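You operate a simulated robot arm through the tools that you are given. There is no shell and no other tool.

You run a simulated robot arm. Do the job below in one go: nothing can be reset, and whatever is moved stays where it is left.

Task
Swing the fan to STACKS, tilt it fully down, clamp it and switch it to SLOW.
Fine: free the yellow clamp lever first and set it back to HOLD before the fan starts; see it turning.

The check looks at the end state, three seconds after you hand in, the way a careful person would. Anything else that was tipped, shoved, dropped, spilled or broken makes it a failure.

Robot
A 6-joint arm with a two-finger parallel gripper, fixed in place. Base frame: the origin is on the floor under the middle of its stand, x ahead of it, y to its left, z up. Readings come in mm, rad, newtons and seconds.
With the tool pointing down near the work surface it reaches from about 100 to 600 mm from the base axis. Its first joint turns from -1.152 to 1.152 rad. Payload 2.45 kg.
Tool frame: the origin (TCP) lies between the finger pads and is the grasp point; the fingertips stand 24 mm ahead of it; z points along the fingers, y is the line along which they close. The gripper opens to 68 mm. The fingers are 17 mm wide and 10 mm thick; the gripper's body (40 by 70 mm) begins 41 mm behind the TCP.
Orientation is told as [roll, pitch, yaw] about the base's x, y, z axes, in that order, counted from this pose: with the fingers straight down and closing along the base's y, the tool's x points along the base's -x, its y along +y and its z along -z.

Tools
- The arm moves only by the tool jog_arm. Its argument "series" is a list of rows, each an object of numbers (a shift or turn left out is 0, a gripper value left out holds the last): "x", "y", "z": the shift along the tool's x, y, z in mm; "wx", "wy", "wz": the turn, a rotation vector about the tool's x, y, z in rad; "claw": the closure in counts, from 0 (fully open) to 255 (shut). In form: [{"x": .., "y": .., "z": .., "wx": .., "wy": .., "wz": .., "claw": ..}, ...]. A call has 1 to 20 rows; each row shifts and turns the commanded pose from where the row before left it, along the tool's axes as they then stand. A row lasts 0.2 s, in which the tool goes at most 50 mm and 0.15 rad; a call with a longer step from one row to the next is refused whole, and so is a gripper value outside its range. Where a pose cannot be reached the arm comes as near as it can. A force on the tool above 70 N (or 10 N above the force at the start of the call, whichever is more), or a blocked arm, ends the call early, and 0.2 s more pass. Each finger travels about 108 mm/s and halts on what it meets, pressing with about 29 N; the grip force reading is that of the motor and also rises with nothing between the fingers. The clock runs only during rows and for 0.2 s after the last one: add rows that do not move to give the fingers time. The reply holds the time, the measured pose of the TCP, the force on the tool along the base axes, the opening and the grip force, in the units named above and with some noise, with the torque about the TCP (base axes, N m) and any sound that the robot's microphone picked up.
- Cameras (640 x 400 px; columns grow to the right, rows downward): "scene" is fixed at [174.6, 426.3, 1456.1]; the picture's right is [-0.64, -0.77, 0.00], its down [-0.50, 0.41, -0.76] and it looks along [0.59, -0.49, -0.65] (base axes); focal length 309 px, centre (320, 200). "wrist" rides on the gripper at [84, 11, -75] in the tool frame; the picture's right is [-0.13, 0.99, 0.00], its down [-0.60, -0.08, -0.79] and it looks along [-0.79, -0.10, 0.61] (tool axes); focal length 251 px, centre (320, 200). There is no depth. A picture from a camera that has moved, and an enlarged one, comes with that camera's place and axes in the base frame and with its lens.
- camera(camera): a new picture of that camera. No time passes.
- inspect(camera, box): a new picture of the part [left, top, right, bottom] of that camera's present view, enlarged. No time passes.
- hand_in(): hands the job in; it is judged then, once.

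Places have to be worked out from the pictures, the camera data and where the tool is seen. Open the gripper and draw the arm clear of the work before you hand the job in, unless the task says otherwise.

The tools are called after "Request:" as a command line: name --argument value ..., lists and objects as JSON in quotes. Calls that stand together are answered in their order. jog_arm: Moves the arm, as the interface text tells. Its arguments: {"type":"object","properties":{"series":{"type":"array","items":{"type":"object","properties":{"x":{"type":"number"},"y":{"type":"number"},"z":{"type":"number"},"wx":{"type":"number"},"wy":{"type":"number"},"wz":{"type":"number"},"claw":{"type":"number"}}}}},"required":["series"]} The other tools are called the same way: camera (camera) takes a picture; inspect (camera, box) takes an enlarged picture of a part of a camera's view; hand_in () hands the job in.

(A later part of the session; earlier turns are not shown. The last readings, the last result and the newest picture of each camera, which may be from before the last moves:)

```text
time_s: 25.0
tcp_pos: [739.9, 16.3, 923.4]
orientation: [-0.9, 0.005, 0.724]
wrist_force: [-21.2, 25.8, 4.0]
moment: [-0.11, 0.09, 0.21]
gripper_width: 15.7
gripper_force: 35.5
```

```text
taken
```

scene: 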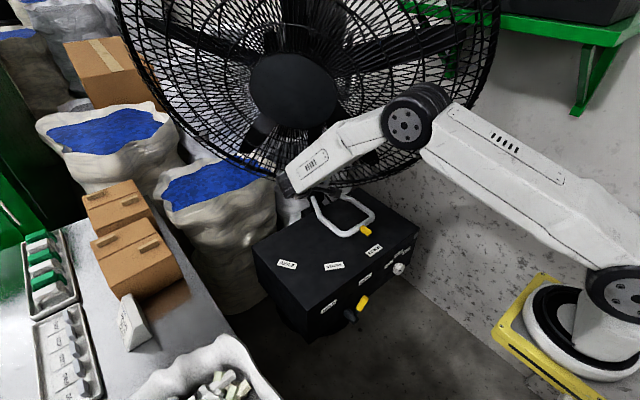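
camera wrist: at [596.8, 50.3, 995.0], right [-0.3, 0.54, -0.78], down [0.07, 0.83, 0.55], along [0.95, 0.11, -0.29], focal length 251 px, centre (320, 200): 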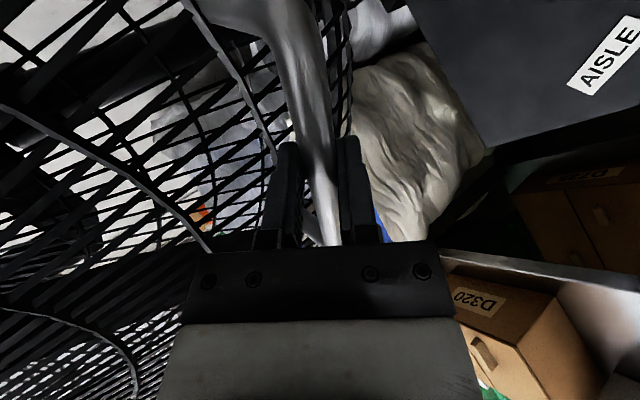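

A tangential resistance of about 32 N has appeared, which may be the lower stop. I push a little further to see whether it still moves.

Request:
jog_arm --series '[{"y": -0.5, "z": 5}, {"y": -1, "z": 5}]'

Request:
camera --camera "scene"

Request:
camera --camera "wrist"

```text
time_s: 25.6
tcp_pos: [745.1, 11.9, 917.6]
orientation: [-0.899, 0.008, 0.725]
wrist_force: [-27.8, 32.4, -9.3]
moment: [-0.27, -0.25, 0.19]
gripper_width: 15.8
gripper_force: 34.5
```

```text
taken
```

scene: 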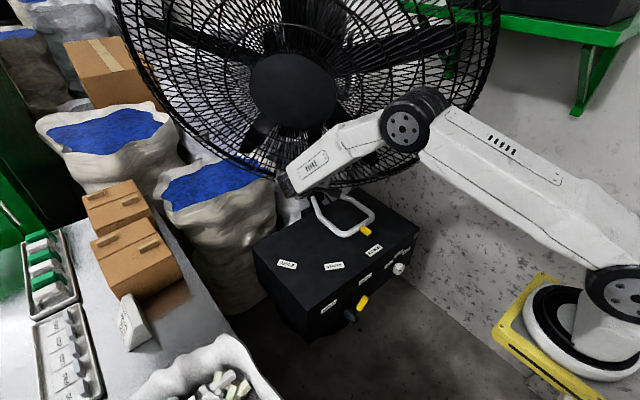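

```text
taken
camera wrist: at [638.6, 5.5, 957.6], right [-0.32, 0.54, -0.78], down [0.07, 0.83, 0.55], along [0.95, 0.12, -0.3], focal length 251 px, centre (320, 200)
```

wrist: 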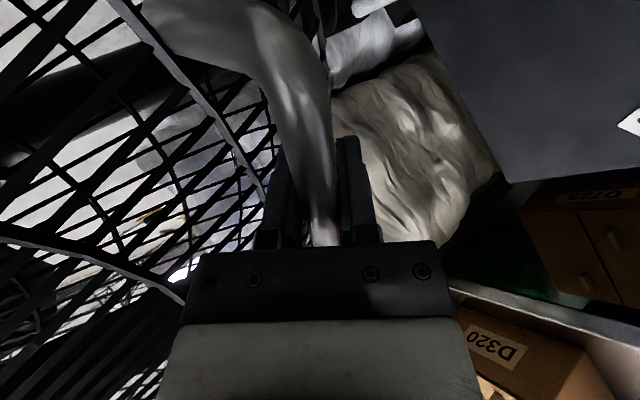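

I zoom in on the hub and handle to be able to tell whether further pushing still tilts the fan.

Request:
inspect --camera "scene" --box '[220, 40, 380, 210]'

Request:
jog_arm --series '[{"y": -1, "z": 5}]'

Request:
inspect --camera "scene" --box '[220, 40, 380, 210]'

Request:
inspect --camera "wrist" --box '[220, 0, 420, 250]'

```text
2.35 times, centred on (300, 125) of scene
camera zoom: at [174.0, 427.2, 1455.8], right [-0.64, -0.77, 0.0], down [-0.5, 0.41, -0.76], along [0.59, -0.49, -0.64], focal length 728 px, centre (367, 376)
```

zoom: 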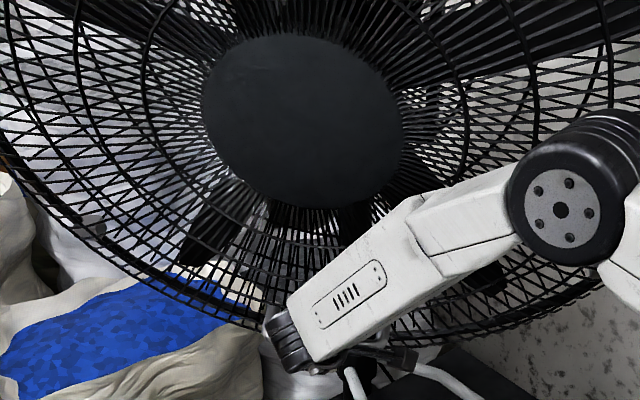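

```text
time_s: 26.0
tcp_pos: [748.2, 9.0, 915.5]
orientation: [-0.899, 0.007, 0.728]
wrist_force: [-33.1, 36.0, -15.1]
moment: [-0.5, -0.41, 0.02]
gripper_width: 15.7
gripper_force: 34.4
```

```text
2.35 times, centred on (300, 125) of scene
camera zoom: at [174.0, 427.3, 1455.8], right [-0.64, -0.77, 0.0], down [-0.5, 0.41, -0.76], along [0.59, -0.49, -0.64], focal length 728 px, centre (367, 376)
```

zoom: 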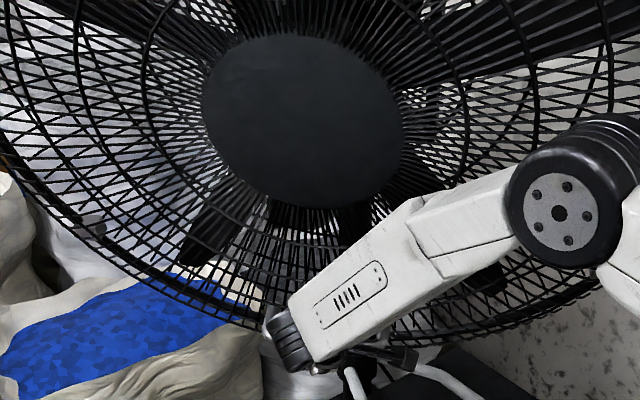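

```text
1.60 times, centred on (320, 125) of wrist
camera zoom: at [640.9, 2.8, 955.1], right [-0.32, 0.54, -0.78], down [0.07, 0.83, 0.55], along [0.94, 0.12, -0.31], focal length 402 px, centre (320, 320)
```

zoom: 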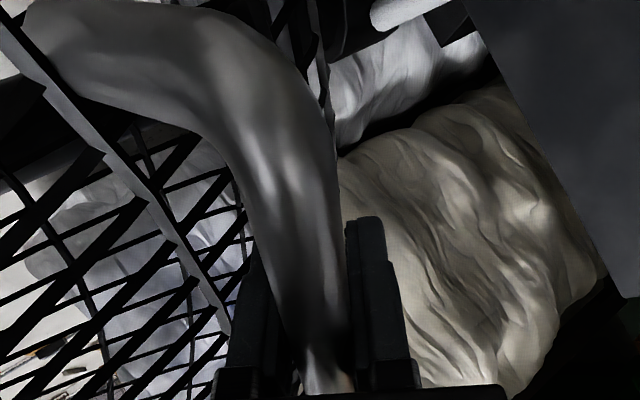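

The hub did not move at all in the last push while the force rose to 51 N, so the fan is at its lower stop. I take off the pressure, open the fingers and withdraw along the tool axis.

Request:
jog_arm --series '[{"z": -4}, {"z": -3}, {"claw": 60}, {"claw": 60}, {"claw": 60}]'

Request:
inspect --camera "scene" --box '[220, 40, 380, 210]'

Request:
camera --camera "wrist"

```text
time_s: 27.2
tcp_pos: [745.9, 5.6, 919.9]
orientation: [-0.901, 0.009, 0.718]
wrist_force: [-7.0, 10.9, -21.4]
moment: [0.42, 0.59, 0.15]
gripper_width: 32.2
gripper_force: 0.0
```

```text
2.35 times, centred on (300, 125) of scene
camera zoom: at [174.9, 426.6, 1455.9], right [-0.64, -0.77, 0.0], down [-0.5, 0.41, -0.76], along [0.59, -0.49, -0.65], focal length 728 px, centre (367, 376)
```

zoom: 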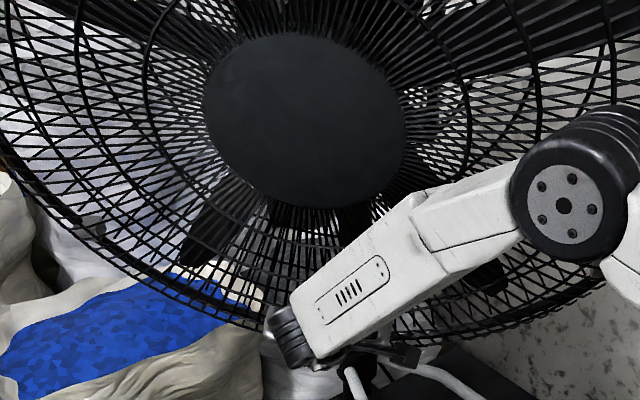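

```text
taken
camera wrist: at [639.2, 1.2, 959.9], right [-0.31, 0.54, -0.78], down [0.08, 0.83, 0.55], along [0.95, 0.11, -0.3], focal length 251 px, centre (320, 200)
```

wrist: 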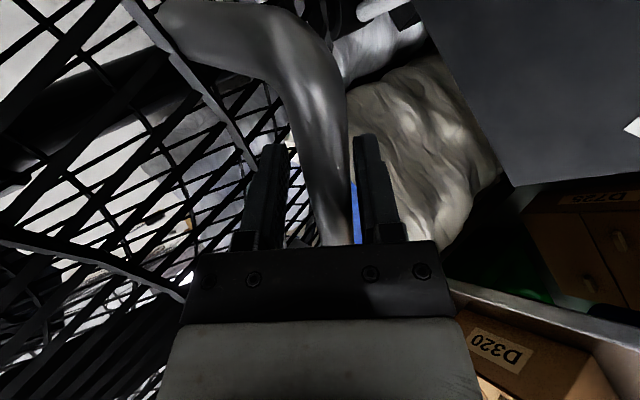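

The fingers stand about 32 mm apart with the bar free between them; the upper one touches the grille, so I narrow them a little and slide straight back.

Request:
jog_arm --series '[{"claw": 140}, {"z": -10}, {"z": -10}, {"z": -15}]'

Request:
camera --camera "wrist"

Request:
inspect --camera "scene" --box '[220, 40, 380, 210]'

```text
time_s: 28.2
tcp_pos: [729.8, 26.5, 945.5]
orientation: [-0.908, 0.003, 0.718]
wrist_force: [-1.6, 3.6, -10.2]
moment: [-0.04, 0.0, -0.02]
gripper_width: 38.6
gripper_force: 5.1
```

```text
taken
camera wrist: at [622.4, 22.0, 984.8], right [-0.31, 0.54, -0.78], down [0.08, 0.83, 0.55], along [0.95, 0.11, -0.3], focal length 251 px, centre (320, 200)
```

wrist: 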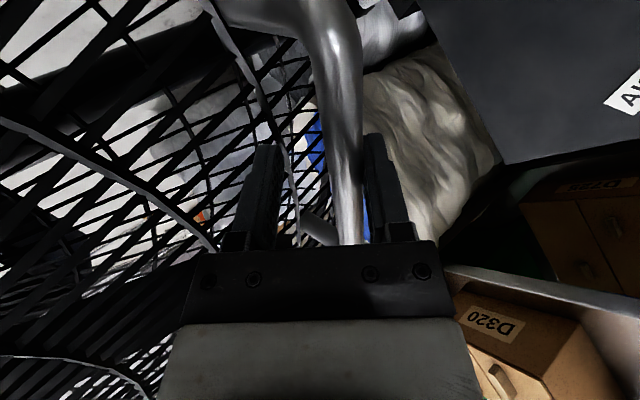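

```text
2.35 times, centred on (300, 125) of scene
camera zoom: at [174.8, 426.4, 1456.0], right [-0.64, -0.77, 0.0], down [-0.5, 0.41, -0.76], along [0.59, -0.49, -0.65], focal length 728 px, centre (367, 376)
```

zoom: 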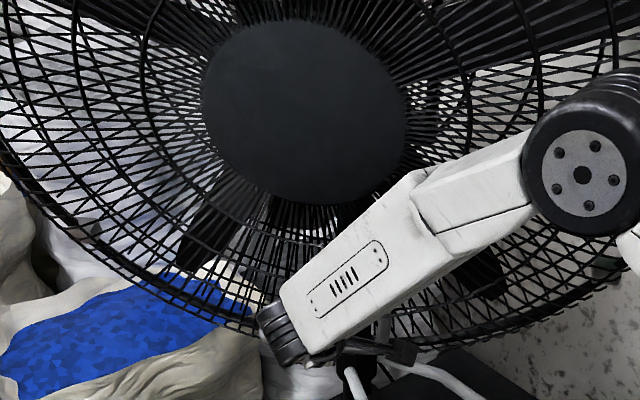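

The fingers dragged the bar back up a little as I withdrew, because the lower finger rubbed on it. I centre the fingers on the bar and grip it again to push it back to the stop.

Request:
jog_arm --series '[{"y": 6}, {"y": 6}, {"claw": 255}, {"claw": 255}, {"claw": 255}]'

Request:
camera --camera "wrist"

Request:
inspect --camera "scene" --box '[220, 40, 380, 210]'

```text
time_s: 29.4
tcp_pos: [725.3, 32.3, 937.4]
orientation: [-0.908, 0.002, 0.723]
wrist_force: [3.1, -0.2, 5.7]
moment: [-0.5, 0.38, 0.31]
gripper_width: 16.0
gripper_force: 34.8
```

```text
taken
camera wrist: at [618.0, 26.9, 976.0], right [-0.31, 0.54, -0.78], down [0.07, 0.83, 0.55], along [0.95, 0.11, -0.3], focal length 251 px, centre (320, 200)
```

wrist: 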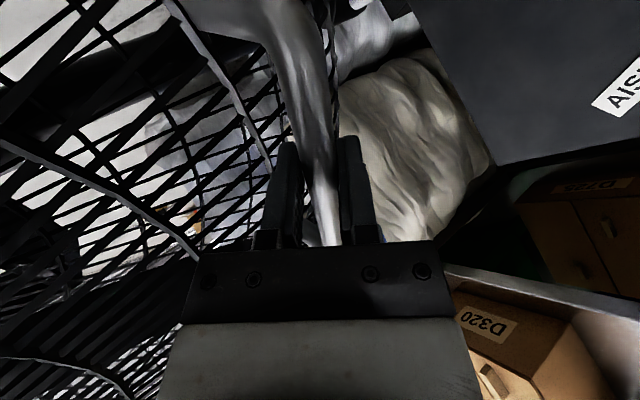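

```text
2.35 times, centred on (300, 125) of scene
camera zoom: at [174.5, 426.3, 1456.1], right [-0.64, -0.77, 0.0], down [-0.5, 0.41, -0.76], along [0.59, -0.49, -0.65], focal length 728 px, centre (367, 376)
```

zoom: 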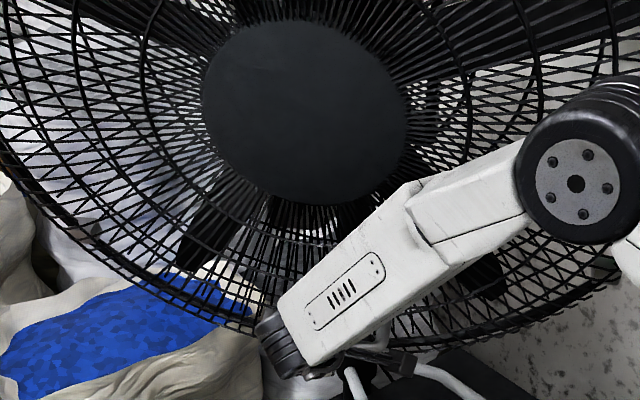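

The bar is gripped centred with almost no side force. I push it to the stop again.

Request:
jog_arm --series '[{"y": -0.7, "z": 8}, {"y": -0.8, "z": 8}, {"y": -0.9, "z": 8}, {"y": -0.5, "z": 4}]'

Request:
inspect --camera "scene" --box '[220, 40, 380, 210]'

```text
time_s: 30.4
tcp_pos: [740.3, 16.5, 922.2]
orientation: [-0.909, -0.001, 0.723]
wrist_force: [-8.6, 14.3, 23.6]
moment: [-0.17, 0.19, 0.52]
gripper_width: 15.8
gripper_force: 35.3
```

```text
2.35 times, centred on (300, 125) of scene
camera zoom: at [173.7, 426.7, 1456.0], right [-0.64, -0.77, 0.0], down [-0.5, 0.41, -0.76], along [0.59, -0.49, -0.64], focal length 728 px, centre (367, 376)
```

zoom: 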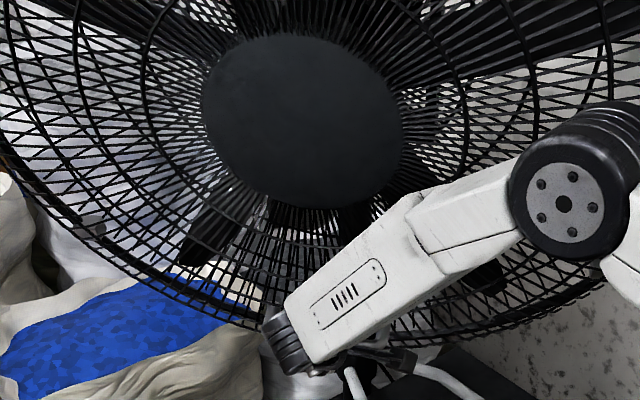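

The hub is back at its lowest place (stop felt at about 27 N). I relax the push and side offset, open the fingers only a little, and check before withdrawing.

Request:
jog_arm --series '[{"y": -1.5, "z": -4}, {"claw": 150}, {"claw": 150}]'

Request:
inspect --camera "wrist" --box '[220, 0, 420, 250]'

Request:
inspect --camera "scene" --box '[220, 40, 380, 210]'

```text
time_s: 31.2
tcp_pos: [737.6, 17.3, 922.4]
orientation: [-0.904, 0.005, 0.717]
wrist_force: [-0.1, 0.7, 0.7]
moment: [-0.01, 0.01, 0.0]
gripper_width: 27.8
gripper_force: 0.1
```

```text
1.60 times, centred on (320, 125) of wrist
camera zoom: at [631.6, 11.3, 962.3], right [-0.31, 0.54, -0.78], down [0.08, 0.83, 0.55], along [0.95, 0.11, -0.3], focal length 402 px, centre (320, 320)
```

zoom: 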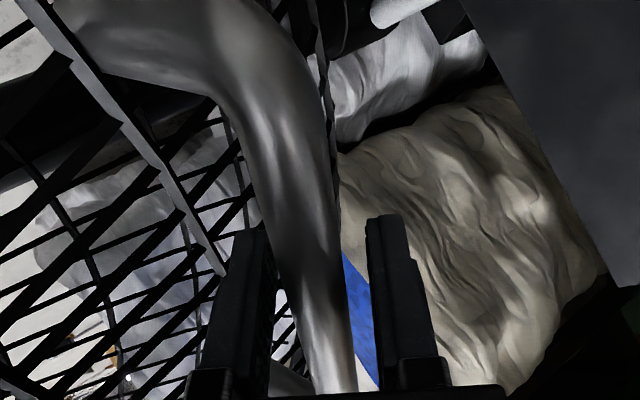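

```text
2.35 times, centred on (300, 125) of scene
camera zoom: at [174.6, 426.3, 1456.1], right [-0.64, -0.77, 0.0], down [-0.5, 0.41, -0.76], along [0.59, -0.49, -0.65], focal length 728 px, centre (367, 376)
```

zoom: 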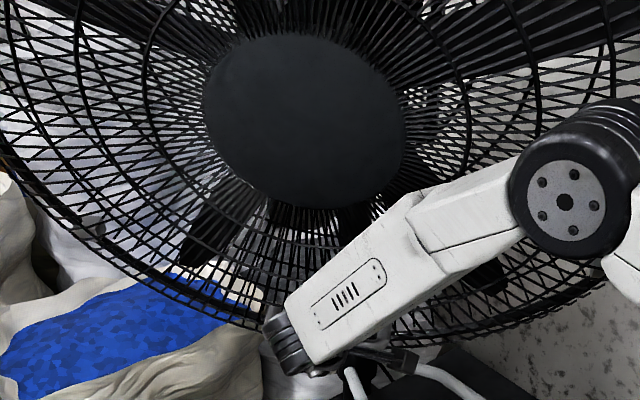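

All forces are zero and the fan stays down. I withdraw straight back along the tool axis.

Request:
jog_arm --series '[{"z": -10}, {"z": -15}, {"z": -20}, {"z": -25}, {"z": -30}]'

Request:
camera --camera "wrist"

Request:
inspect --camera "scene" --box '[220, 40, 380, 210]'

```text
time_s: 32.4
tcp_pos: [685.8, 75.4, 984.1]
orientation: [-0.906, 0.003, 0.721]
wrist_force: [-0.3, -0.7, 0.6]
moment: [0.03, -0.02, -0.02]
gripper_width: 28.4
gripper_force: 0.1
```

```text
taken
camera wrist: at [579.6, 70.0, 1023.7], right [-0.31, 0.54, -0.78], down [0.08, 0.83, 0.55], along [0.95, 0.11, -0.3], focal length 251 px, centre (320, 200)
```

wrist: 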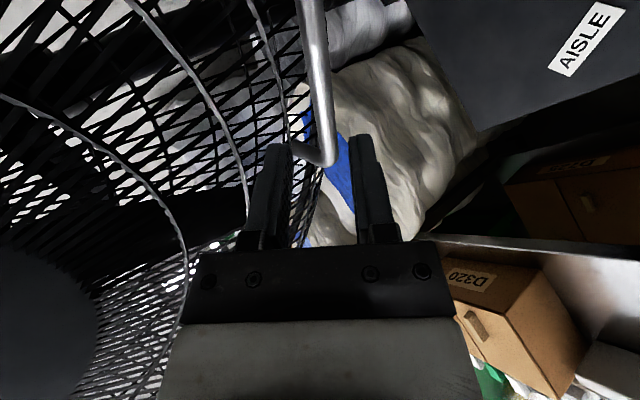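

```text
2.35 times, centred on (300, 125) of scene
camera zoom: at [174.6, 426.3, 1456.1], right [-0.64, -0.77, 0.0], down [-0.5, 0.41, -0.76], along [0.59, -0.49, -0.65], focal length 728 px, centre (367, 376)
```

zoom: 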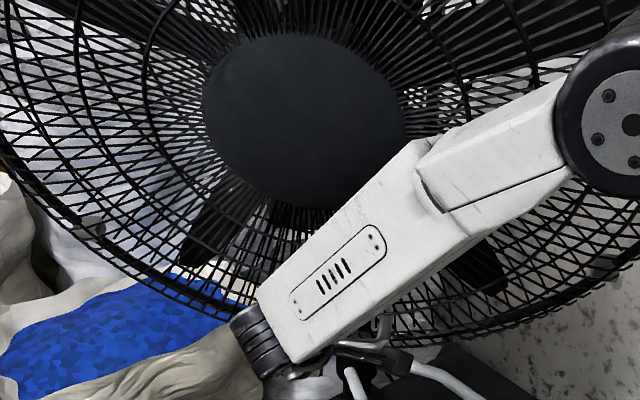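

The fan stays fully down with the handle released. Next comes the swing: I will push the white pan handle from its -y side, so I first retreat and lower the arm in front of the box, closing the gripper.

Request:
jog_arm --series '[{"z": -30}, {"z": -30, "claw": 255}, {"x": 26, "y": 26.9, "z": 21.7}, {"x": 26, "y": 26.9, "z": 21.7}, {"x": 26, "y": 26.9, "z": 21.7}, {"x": 26, "y": 26.9, "z": 21.7}, {"x": 26, "y": 26.9, "z": 21.7}, {"x": 26, "y": 26.9, "z": 21.7}, {"x": 26, "y": 26.9, "z": 21.7}, {"x": 26, "y": 26.9, "z": 21.7}]'

Request:
camera --camera "scene"

Request:
camera --camera "wrist"

```text
time_s: 34.6
tcp_pos: [499.7, -28.3, 745.8]
orientation: [-0.905, 0.001, 0.718]
wrist_force: [0.4, 0.2, 0.4]
moment: [0.02, -0.02, -0.02]
gripper_width: 0.2
gripper_force: 23.2
```

```text
taken
```

scene: 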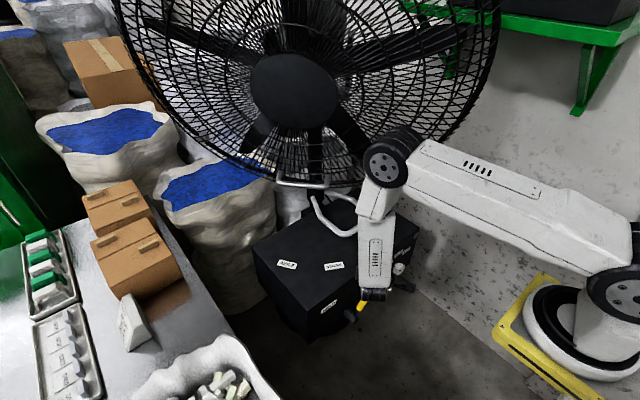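

```text
taken
camera wrist: at [394.1, -33.2, 785.3], right [-0.31, 0.54, -0.78], down [0.08, 0.83, 0.55], along [0.95, 0.11, -0.3], focal length 251 px, centre (320, 200)
```

wrist: 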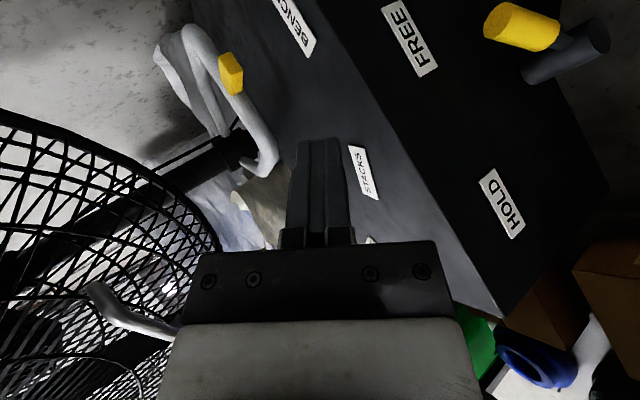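

The pan handle, pointer and labels are all in view and the lever is still at FREE. I measure the white handle here, then turn the tool to point forward-left, nearly level.

Request:
inspect --camera "wrist" --box '[120, 0, 320, 200]'

Request:
jog_arm --series '[{"wx": 0.0394, "wy": -0.124, "wz": -0.0519}, {"wx": 0.0394, "wy": -0.124, "wz": -0.0519}, {"wx": 0.0394, "wy": -0.124, "wz": -0.0519}, {"wx": 0.0394, "wy": -0.124, "wz": -0.0519}, {"wx": 0.0394, "wy": -0.124, "wz": -0.0519}, {"wx": 0.0394, "wy": -0.124, "wz": -0.0519}]'

Request:
camera --camera "wrist"

Request:
camera --camera "scene"

```text
2.00 times, centred on (220, 100) of wrist
camera zoom: at [394.1, -33.2, 785.3], right [-0.31, 0.54, -0.78], down [0.08, 0.83, 0.55], along [0.95, 0.11, -0.3], focal length 503 px, centre (520, 400)
```

zoom: 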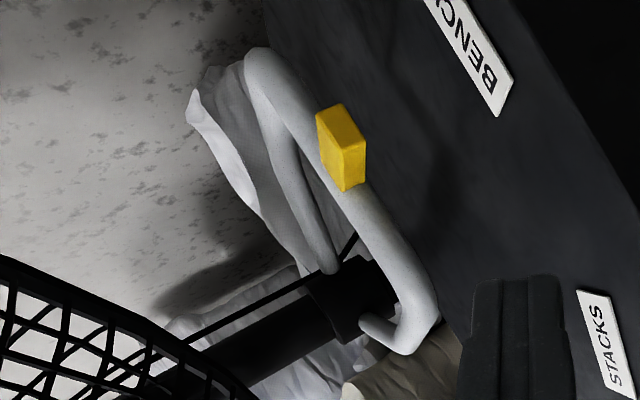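

```text
time_s: 36.0
tcp_pos: [501.3, -28.3, 746.9]
orientation: [-1.198, -0.101, 1.521]
wrist_force: [-0.1, -0.5, 0.1]
moment: [0.01, 0.02, 0.01]
gripper_width: 0.1
gripper_force: 23.4
```

```text
taken
camera wrist: at [423.1, -109.5, 756.6], right [-0.35, 0.24, -0.91], down [-0.68, 0.6, 0.42], along [0.64, 0.76, -0.04], focal length 251 px, centre (320, 200)
```

wrist: 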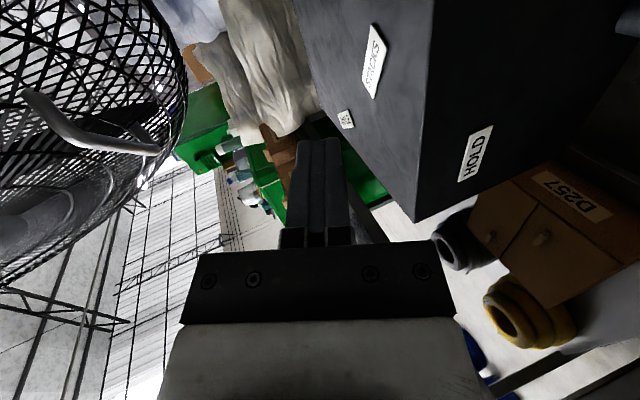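

```text
taken
```

scene: 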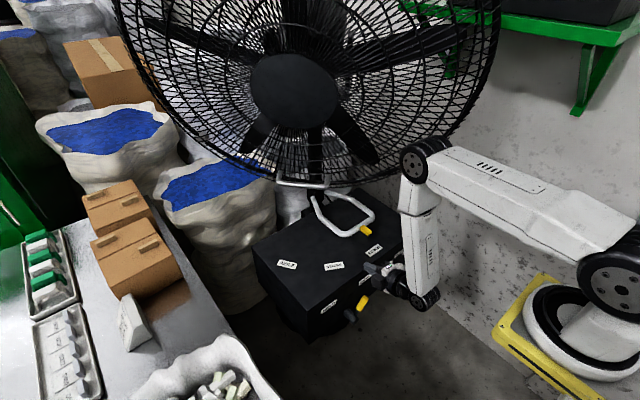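

The turn goes well. I finish it and move across to the -y side in front of the box, below the cage.

Request:
jog_arm --series '[{"wx": 0.0394, "wy": -0.124, "wz": -0.0519}, {"wx": 0.0394, "wy": -0.124, "wz": -0.0519}, {"wx": 0.0394, "wy": -0.124, "wz": -0.0519}, {"wx": 0.0394, "wy": -0.124, "wz": -0.0519}, {"wx": 0.0394, "wy": -0.124, "wz": -0.0519}, {"x": 35.2, "y": 5.4, "z": -24.1}, {"x": 35.2, "y": 5.4, "z": -24.1}, {"x": 35.2, "y": 5.4, "z": -24.1}, {"x": 35.2, "y": 5.4, "z": -24.1}, {"x": 35.2, "y": 5.4, "z": -24.1}]'

Request:
camera --camera "wrist"

Request:
camera --camera "scene"

```text
time_s: 38.2
tcp_pos: [500.3, -242.9, 735.5]
orientation: [-1.437, -0.003, 2.183]
wrist_force: [-0.2, -0.2, 0.5]
moment: [-0.02, -0.01, 0.0]
gripper_width: 0.0
gripper_force: 23.2
```

```text
taken
camera wrist: at [485.2, -355.6, 736.2], right [-0.18, 0.03, -0.98], down [-0.98, 0.05, 0.18], along [0.05, 1.0, 0.02], focal length 251 px, centre (320, 200)
```

wrist: 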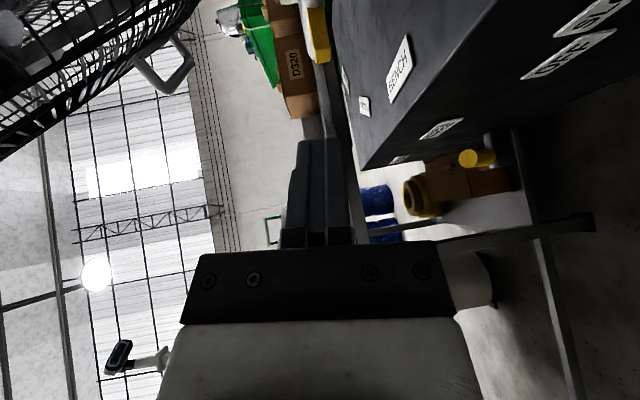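

```text
taken
```

scene: 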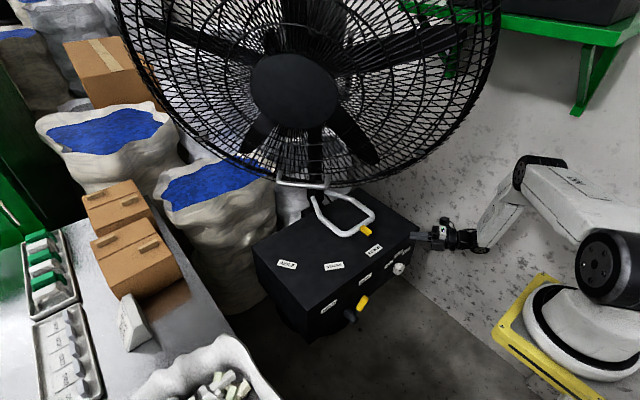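

The tool now points forward-left, level with the pan handle. I move it forward to the outside of the handle's -y bend, keeping about 10 mm gap.

Request:
jog_arm --series '[{"x": 17.6, "y": -2.3, "z": 27.2}, {"x": 17.6, "y": -2.3, "z": 27.2}, {"x": 17.6, "y": -2.3, "z": 27.2}, {"x": 17.6, "y": -2.3, "z": 27.2}]'

Request:
camera --camera "wrist"

Request:
inspect --camera "scene" --box '[290, 150, 500, 290]'

```text
time_s: 39.2
tcp_pos: [632.3, -239.0, 731.5]
orientation: [-1.438, -0.004, 2.182]
wrist_force: [-0.2, -0.4, 0.0]
moment: [0.0, -0.01, 0.0]
gripper_width: 0.0
gripper_force: 23.2
```

```text
taken
camera wrist: at [618.0, -350.6, 730.9], right [-0.18, 0.03, -0.98], down [-0.98, 0.05, 0.18], along [0.06, 1.0, 0.02], focal length 251 px, centre (320, 200)
```

wrist: 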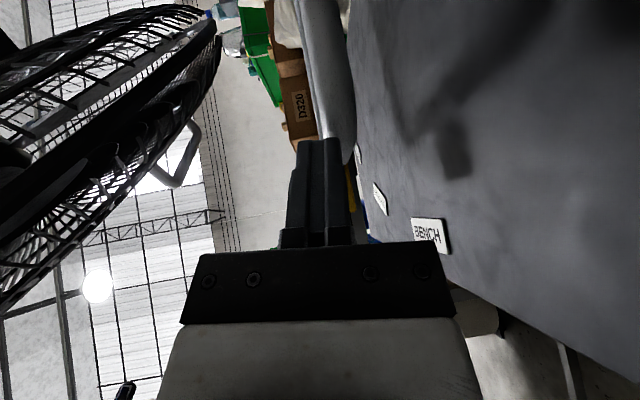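

```text
2.86 times, centred on (395, 220) of scene
camera zoom: at [174.6, 426.3, 1456.1], right [-0.64, -0.77, 0.0], down [-0.5, 0.41, -0.76], along [0.59, -0.49, -0.65], focal length 884 px, centre (106, 143)
```

zoom: 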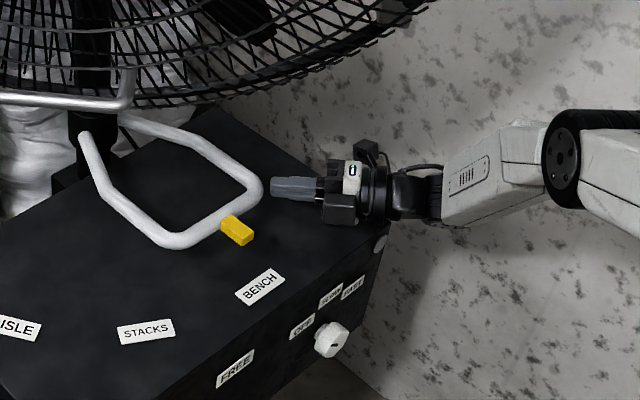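

The closed fingertips stand just outside the -y bend of the handle, at its height. I push slowly along the handle's arc toward +y.

Request:
jog_arm --series '[{"x": -9.67, "y": -0.34, "z": 2.62}, {"x": -9.52, "y": -0.39, "z": 3.0}, {"x": -9.35, "y": -0.46, "z": 3.6}, {"x": -9.09, "y": -0.53, "z": 4.14}]'

Request:
inspect --camera "scene" --box '[290, 150, 500, 290]'

Request:
camera --camera "scene"

```text
time_s: 40.2
tcp_pos: [621.5, -198.9, 730.2]
orientation: [-1.438, -0.002, 2.182]
wrist_force: [0.8, -0.4, 0.1]
moment: [-0.01, -0.01, -0.01]
gripper_width: 0.2
gripper_force: 24.2
```

```text
2.86 times, centred on (395, 220) of scene
camera zoom: at [174.6, 426.3, 1456.1], right [-0.64, -0.77, 0.0], down [-0.5, 0.41, -0.76], along [0.59, -0.49, -0.65], focal length 884 px, centre (106, 143)
```

zoom: 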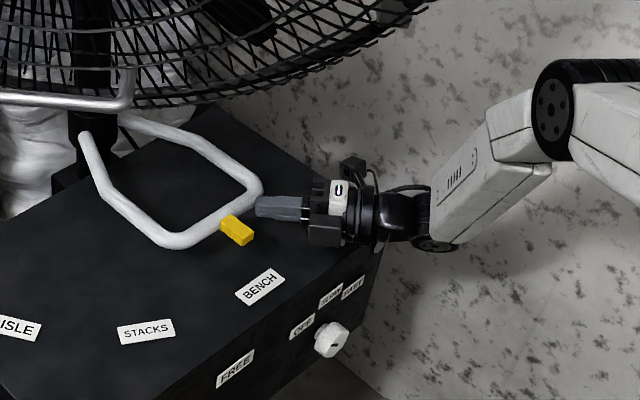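

```text
taken
```

scene: 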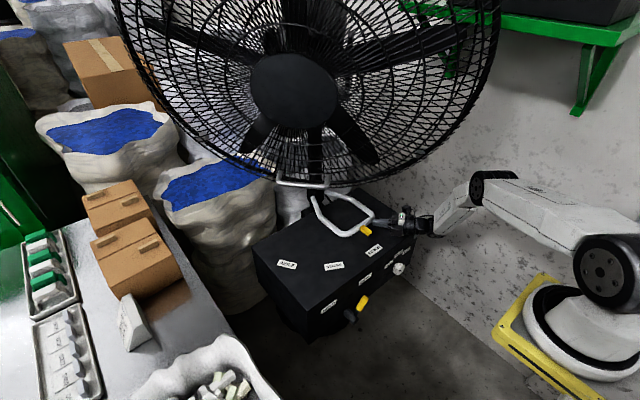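

The fingers passed in front of the bar without touching it: the handle lies about 10 mm further out (bend at about x 658, leg along y≈-208). I back out to the side and reach further forward so that the tip meets the leg behind the bend.

Request:
jog_arm --series '[{"x": 22, "y": 1.7, "z": -13.1}, {"x": 22, "y": 1.7, "z": -13.1}, {"x": 8, "y": -1.5, "z": 11.3}, {"x": 8, "y": -1.5, "z": 11.3}]'

Request:
inspect --camera "scene" --box '[290, 150, 500, 290]'

Request:
camera --camera "wrist"

```text
time_s: 41.2
tcp_pos: [647.8, -248.0, 733.4]
orientation: [-1.439, -0.002, 2.182]
wrist_force: [0.3, 0.3, 0.3]
moment: [0.0, 0.03, 0.01]
gripper_width: 0.0
gripper_force: 23.4
out of reach, approached as far as the arm can: row 4
```

```text
2.86 times, centred on (395, 220) of scene
camera zoom: at [174.6, 426.3, 1456.1], right [-0.64, -0.77, 0.0], down [-0.5, 0.41, -0.76], along [0.59, -0.49, -0.65], focal length 884 px, centre (106, 143)
```

zoom: 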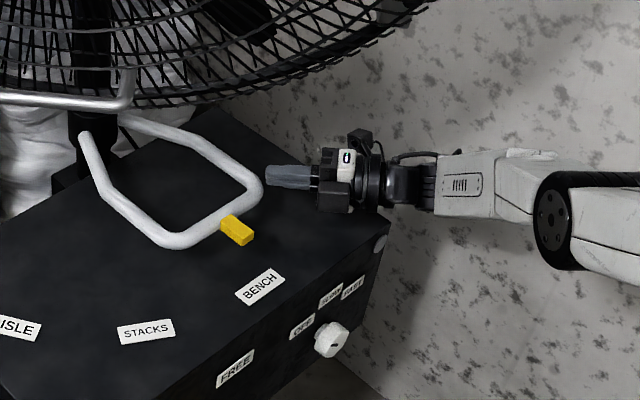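

```text
taken
camera wrist: at [633.9, -358.9, 734.0], right [-0.18, 0.03, -0.98], down [-0.98, 0.05, 0.18], along [0.05, 1.0, 0.02], focal length 251 px, centre (320, 200)
```

wrist: 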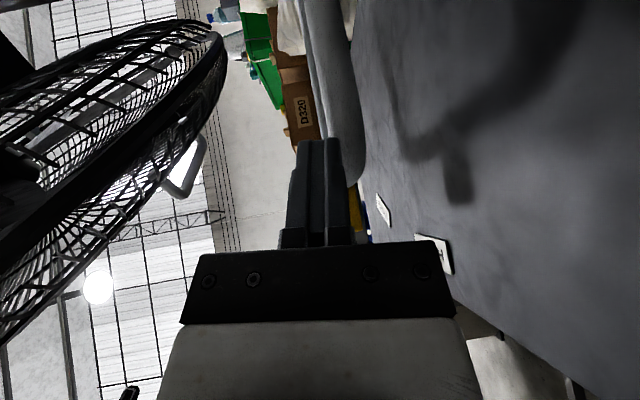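

The arm is at the edge of its reach here, but the tip is now outside the leg behind the bend, and moving toward +y brings it back well within reach. I push along the arc.

Request:
jog_arm --series '[{"x": -7, "y": -0.6, "z": 4.8}, {"x": -7, "y": -0.6, "z": 4.8}, {"x": -9.1, "y": -0.35, "z": 2.7}, {"x": -9.1, "y": -0.35, "z": 2.7}]'

Request:
inspect --camera "scene" --box '[290, 150, 500, 290]'

Request:
camera --camera "scene"

```text
time_s: 42.2
tcp_pos: [641.6, -212.0, 734.0]
orientation: [-1.441, 0.0, 2.184]
wrist_force: [-29.1, -6.8, 13.3]
moment: [0.17, 0.19, 0.55]
gripper_width: 0.0
gripper_force: 23.4
```

```text
2.86 times, centred on (395, 220) of scene
camera zoom: at [173.7, 426.3, 1456.2], right [-0.64, -0.77, 0.0], down [-0.5, 0.41, -0.76], along [0.59, -0.49, -0.64], focal length 884 px, centre (106, 143)
```

zoom: 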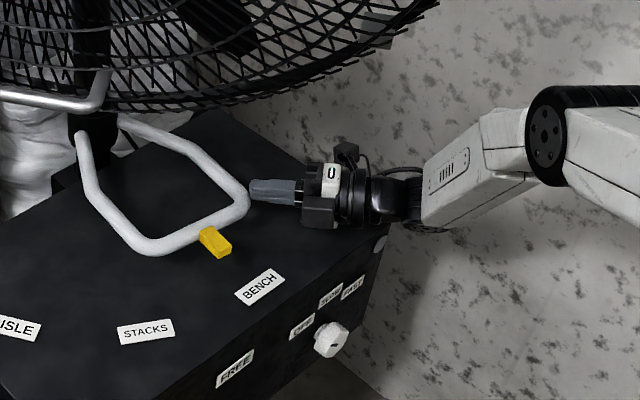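

```text
taken
```

scene: 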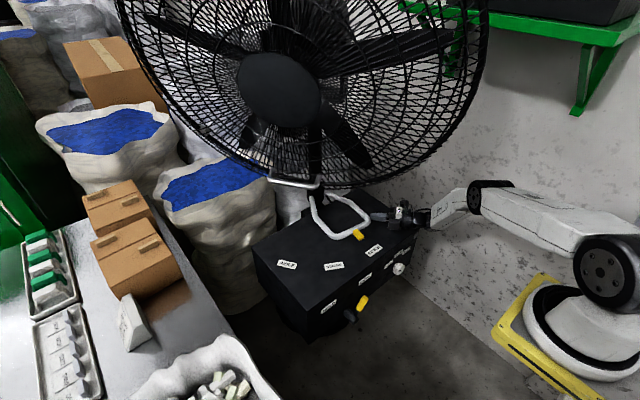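

The fan is turning (pointer has left BENCH), but the tip now presses head-on against the rounded bend (29 N along -x). I back off slightly and reach about 20 mm further so the tip bears on the straight part of the leg.

Request:
jog_arm --series '[{"x": 7.1, "y": 0.95, "z": -7.3}, {"x": 4.1, "y": -1.1, "z": 8.5}, {"x": 4.1, "y": -1.1, "z": 8.5}]'

Request:
inspect --camera "scene" --box '[290, 150, 500, 290]'

```text
time_s: 42.9
tcp_pos: [644.3, -227.4, 734.7]
orientation: [-1.447, -0.007, 2.18]
wrist_force: [-18.5, -6.2, 11.6]
moment: [0.15, 0.04, 0.27]
gripper_width: 0.0
gripper_force: 23.4
stopped in row 3: the force on the tool passed its limit at 87 N (the readings are from after the stop); the commanded pose is now the measured one
```

```text
2.86 times, centred on (395, 220) of scene
camera zoom: at [174.0, 426.3, 1456.2], right [-0.64, -0.77, 0.0], down [-0.5, 0.41, -0.76], along [0.59, -0.49, -0.64], focal length 884 px, centre (106, 143)
```

zoom: 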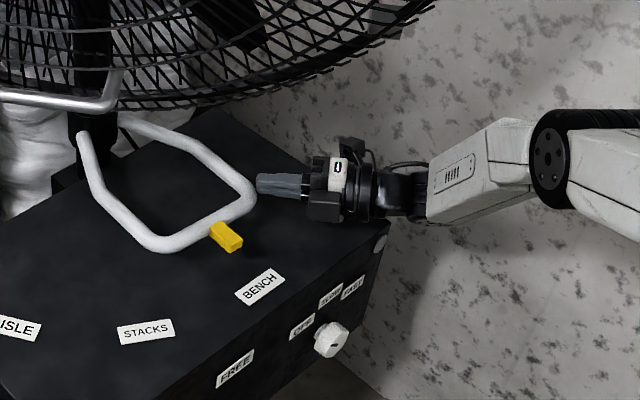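

The tip is still caught on the bend; the wrist view shows the bar's centre is nearer x≈659, so the straight leg starts near x≈680. I back off sideways, reduce the yaw by 15° to gain reach, and go further forward outside the leg.

Request:
jog_arm --series '[{"x": 7.85, "y": 1.95, "z": -15.0}, {"x": 10, "y": 0.5, "z": -6}, {"wy": 0.13}, {"wy": 0.13}]'

Request:
camera --camera "wrist"

Request:
inspect --camera "scene" --box '[290, 150, 500, 290]'

```text
time_s: 43.9
tcp_pos: [639.5, -252.3, 732.2]
orientation: [-1.446, 0.026, 1.922]
wrist_force: [0.3, -0.6, -0.3]
moment: [0.01, -0.01, 0.03]
gripper_width: 0.0
gripper_force: 23.6
```

```text
taken
camera wrist: at [596.7, -356.9, 735.0], right [-0.15, 0.06, -0.99], down [-0.94, 0.3, 0.16], along [0.31, 0.95, 0.01], focal length 251 px, centre (320, 200)
```

wrist: 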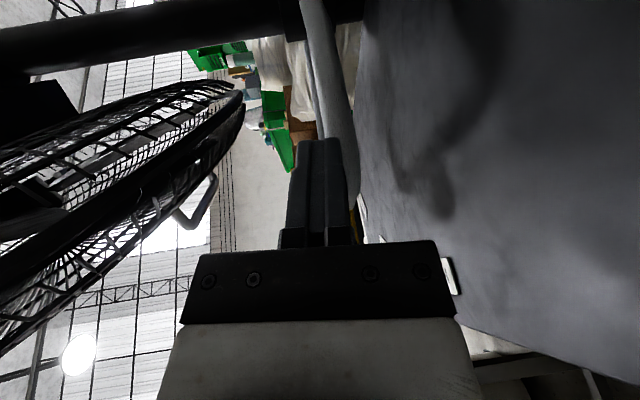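

```text
2.86 times, centred on (395, 220) of scene
camera zoom: at [174.6, 426.3, 1456.1], right [-0.64, -0.77, 0.0], down [-0.5, 0.41, -0.76], along [0.59, -0.49, -0.65], focal length 884 px, centre (106, 143)
```

zoom: 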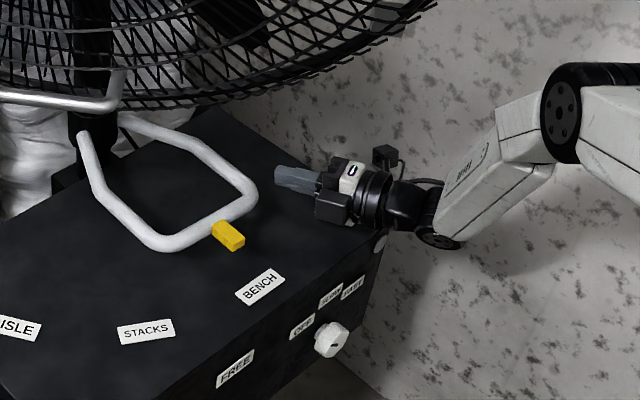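

The tool is free and shows the leg's outer edge near y≈-213 at x≈690. I reach forward outside it and then push sideways on the straight part.

Request:
jog_arm --series '[{"x": 6.9, "y": -1.6, "z": 14.6}, {"x": 6.9, "y": -1.6, "z": 14.6}, {"x": -8.4, "y": -0.5, "z": 3.1}, {"x": -8.4, "y": -0.5, "z": 3.1}, {"x": -8.4, "y": -0.5, "z": 3.1}]'

Request:
inspect --camera "scene" --box '[290, 150, 500, 290]'

```text
time_s: 45.1
tcp_pos: [671.9, -228.6, 733.8]
orientation: [-1.448, 0.026, 1.925]
wrist_force: [-6.9, -4.7, 5.3]
moment: [-0.01, 0.02, 0.03]
gripper_width: 0.0
gripper_force: 23.5
```

```text
2.86 times, centred on (395, 220) of scene
camera zoom: at [174.3, 426.2, 1456.1], right [-0.64, -0.77, 0.0], down [-0.5, 0.41, -0.76], along [0.59, -0.49, -0.64], focal length 884 px, centre (106, 143)
```

zoom: 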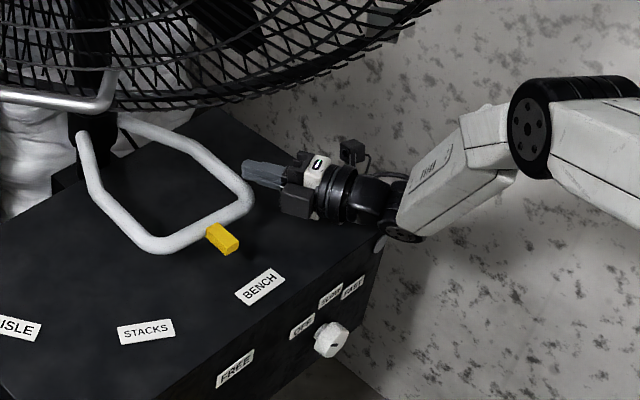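

The tip is now beside the straight leg and in light contact. I lower it by a few millimetres to the tube's centre height and continue the arc.

Request:
jog_arm --series '[{"x": -10.7, "y": 1.2, "z": 0.6}, {"x": -10.7, "y": 1.2, "z": 0.6}, {"x": -10.6, "y": 0.7, "z": 0.9}, {"x": -10.5, "y": -0.3, "z": 1.3}]'

Request:
inspect --camera "scene" --box '[290, 150, 500, 290]'

Request:
camera --camera "scene"

```text
time_s: 46.1
tcp_pos: [658.1, -188.3, 726.5]
orientation: [-1.441, 0.023, 1.927]
wrist_force: [0.3, 0.4, -0.2]
moment: [0.0, 0.0, -0.01]
gripper_width: 0.3
gripper_force: 24.1
```

```text
2.86 times, centred on (395, 220) of scene
camera zoom: at [174.6, 426.3, 1456.1], right [-0.64, -0.77, 0.0], down [-0.5, 0.41, -0.76], along [0.59, -0.49, -0.65], focal length 884 px, centre (106, 143)
```

zoom: 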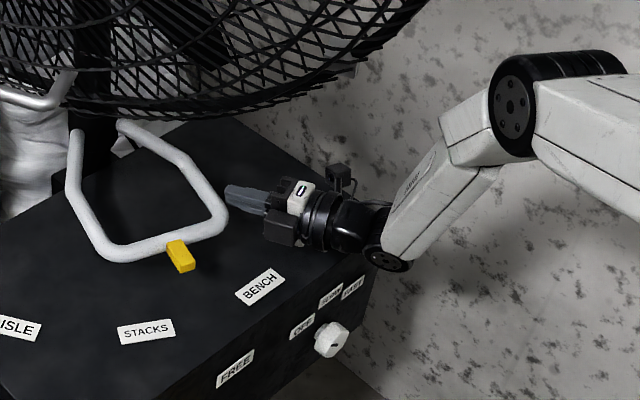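

```text
taken
```

scene: 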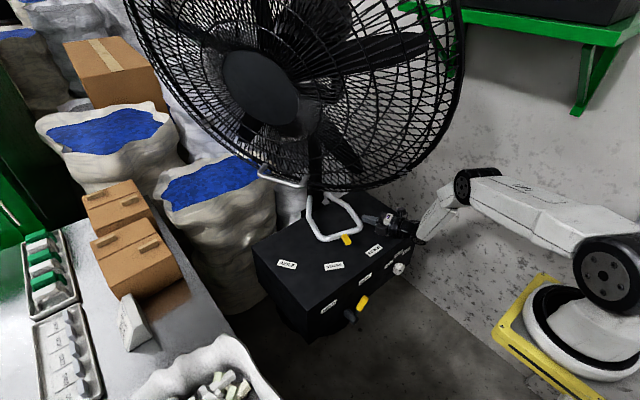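

The fan swings readily: the pointer is now at about 163°, with STACKS at 152.4°. I push on in small steps for the remaining 11°.

Request:
jog_arm --series '[{"x": -8.8, "y": -0.4, "z": 2.1}, {"x": -8.8, "y": -0.4, "z": 2.3}]'

Request:
inspect --camera "scene" --box '[290, 150, 500, 290]'

```text
time_s: 46.7
tcp_pos: [656.4, -168.3, 727.4]
orientation: [-1.447, 0.024, 1.923]
wrist_force: [-0.9, 0.2, -0.3]
moment: [0.0, -0.02, 0.01]
gripper_width: 0.0
gripper_force: 23.5
```

```text
2.86 times, centred on (395, 220) of scene
camera zoom: at [174.6, 426.3, 1456.1], right [-0.64, -0.77, 0.0], down [-0.5, 0.41, -0.76], along [0.59, -0.49, -0.65], focal length 884 px, centre (106, 143)
```

zoom: 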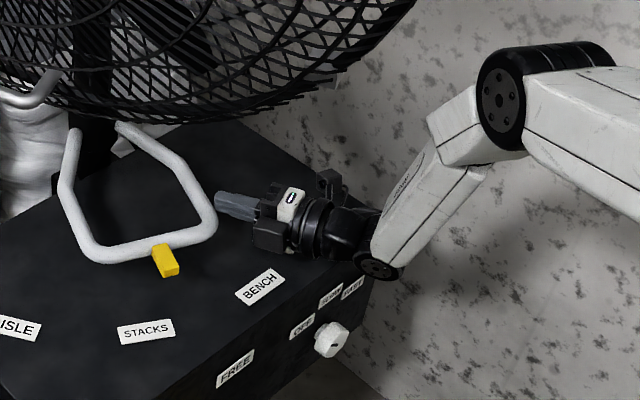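

The pointer measures about 159°. Two more small steps.

Request:
jog_arm --series '[{"x": -8.0, "y": -0.5, "z": 2.8}, {"x": -8.0, "y": -0.5, "z": 3.0}]'

Request:
inspect --camera "scene" --box '[290, 150, 500, 290]'

```text
time_s: 47.3
tcp_pos: [657.2, -150.2, 727.1]
orientation: [-1.448, 0.025, 1.924]
wrist_force: [0.4, 0.2, -0.2]
moment: [0.0, 0.01, 0.01]
gripper_width: 0.0
gripper_force: 23.2
```

```text
2.86 times, centred on (395, 220) of scene
camera zoom: at [174.6, 426.3, 1456.1], right [-0.64, -0.77, 0.0], down [-0.5, 0.41, -0.76], along [0.59, -0.49, -0.65], focal length 884 px, centre (106, 143)
```

zoom: 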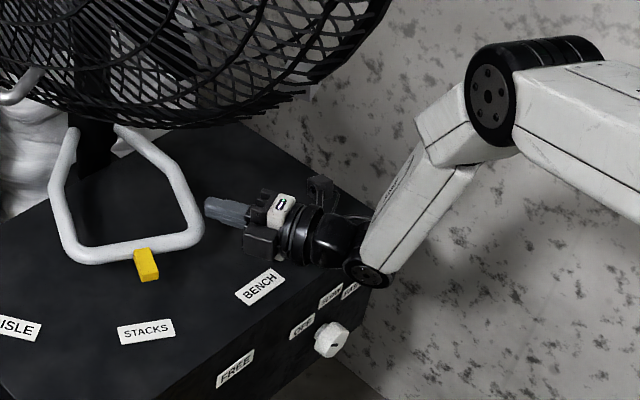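

The pointer is within about 2° of STACKS. I zoom in to judge the rest.

Request:
inspect --camera "scene" --box '[290, 180, 390, 280]'

Request:
camera --camera "wrist"

```text
4.00 times, centred on (340, 230) of scene
camera zoom: at [174.6, 426.3, 1456.1], right [-0.64, -0.77, 0.0], down [-0.5, 0.41, -0.76], along [0.59, -0.49, -0.65], focal length 1237 px, centre (240, 80)
```

zoom: 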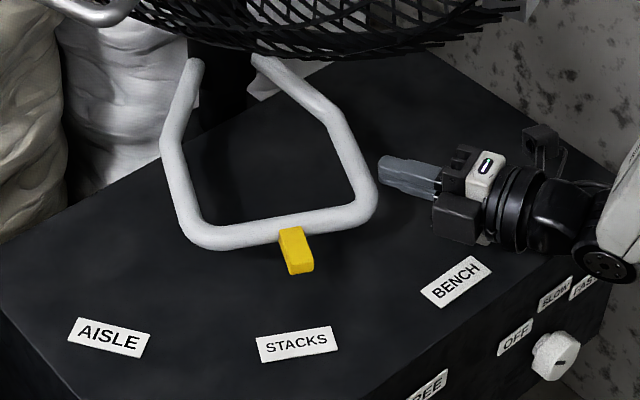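

```text
taken
camera wrist: at [615.2, -256.3, 729.4], right [-0.15, 0.06, -0.99], down [-0.94, 0.3, 0.16], along [0.31, 0.95, 0.01], focal length 251 px, centre (320, 200)
```

wrist: 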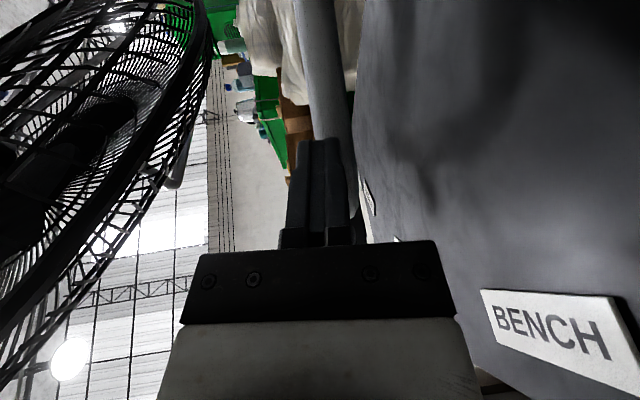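

The pointer lacks about 1.5° (6–8 mm at its tip) to be centred on STACKS. I nudge a little more.

Request:
jog_arm --series '[{"x": -5.0, "y": -0.3, "z": 2.0}]'

Request:
inspect --camera "scene" --box '[290, 180, 390, 280]'

```text
time_s: 47.7
tcp_pos: [657.0, -146.0, 728.0]
orientation: [-1.446, 0.026, 1.923]
wrist_force: [-0.3, -0.3, 1.1]
moment: [0.01, -0.03, 0.01]
gripper_width: 0.0
gripper_force: 23.9
```

```text
4.00 times, centred on (340, 230) of scene
camera zoom: at [174.6, 426.3, 1456.1], right [-0.64, -0.77, 0.0], down [-0.5, 0.41, -0.76], along [0.59, -0.49, -0.65], focal length 1237 px, centre (240, 80)
```

zoom: 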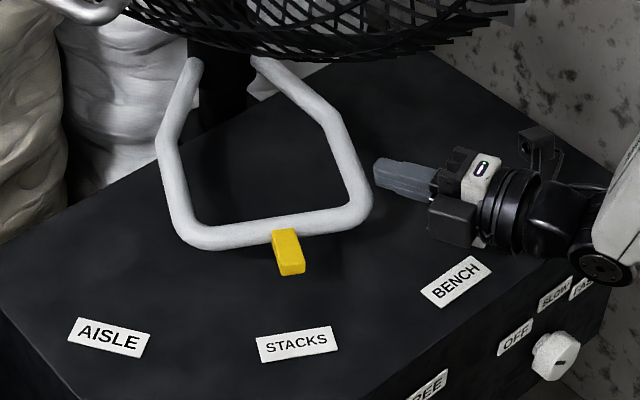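

The pointer's centre line now lies on the STACKS label to within about half a degree. I withdraw the tool straight back out.

Request:
jog_arm --series '[{"x": 6, "z": -3}, {"x": 6, "z": -20}, {"z": -35}, {"z": -40}, {"z": -40}]'

Request:
camera --camera "scene"

Request:
inspect --camera "scene" --box '[290, 180, 390, 280]'

```text
time_s: 48.9
tcp_pos: [535.1, -205.6, 745.6]
orientation: [-1.447, 0.026, 1.925]
wrist_force: [0.4, -0.3, -0.7]
moment: [0.02, 0.02, -0.01]
gripper_width: 0.0
gripper_force: 24.0
```

```text
taken
```

scene: 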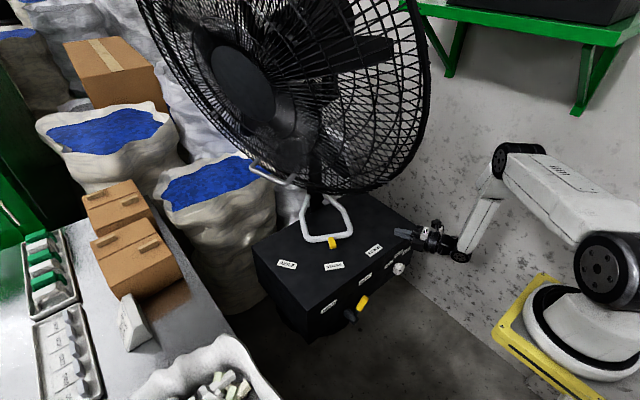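

```text
4.00 times, centred on (340, 230) of scene
camera zoom: at [174.6, 426.3, 1456.1], right [-0.64, -0.77, 0.0], down [-0.5, 0.41, -0.76], along [0.59, -0.49, -0.65], focal length 1237 px, centre (240, 80)
```

zoom: 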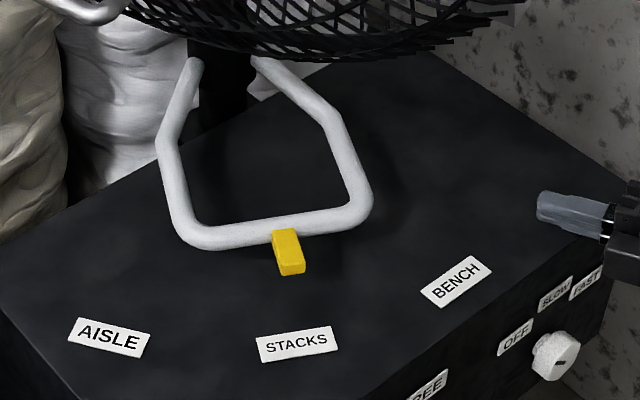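

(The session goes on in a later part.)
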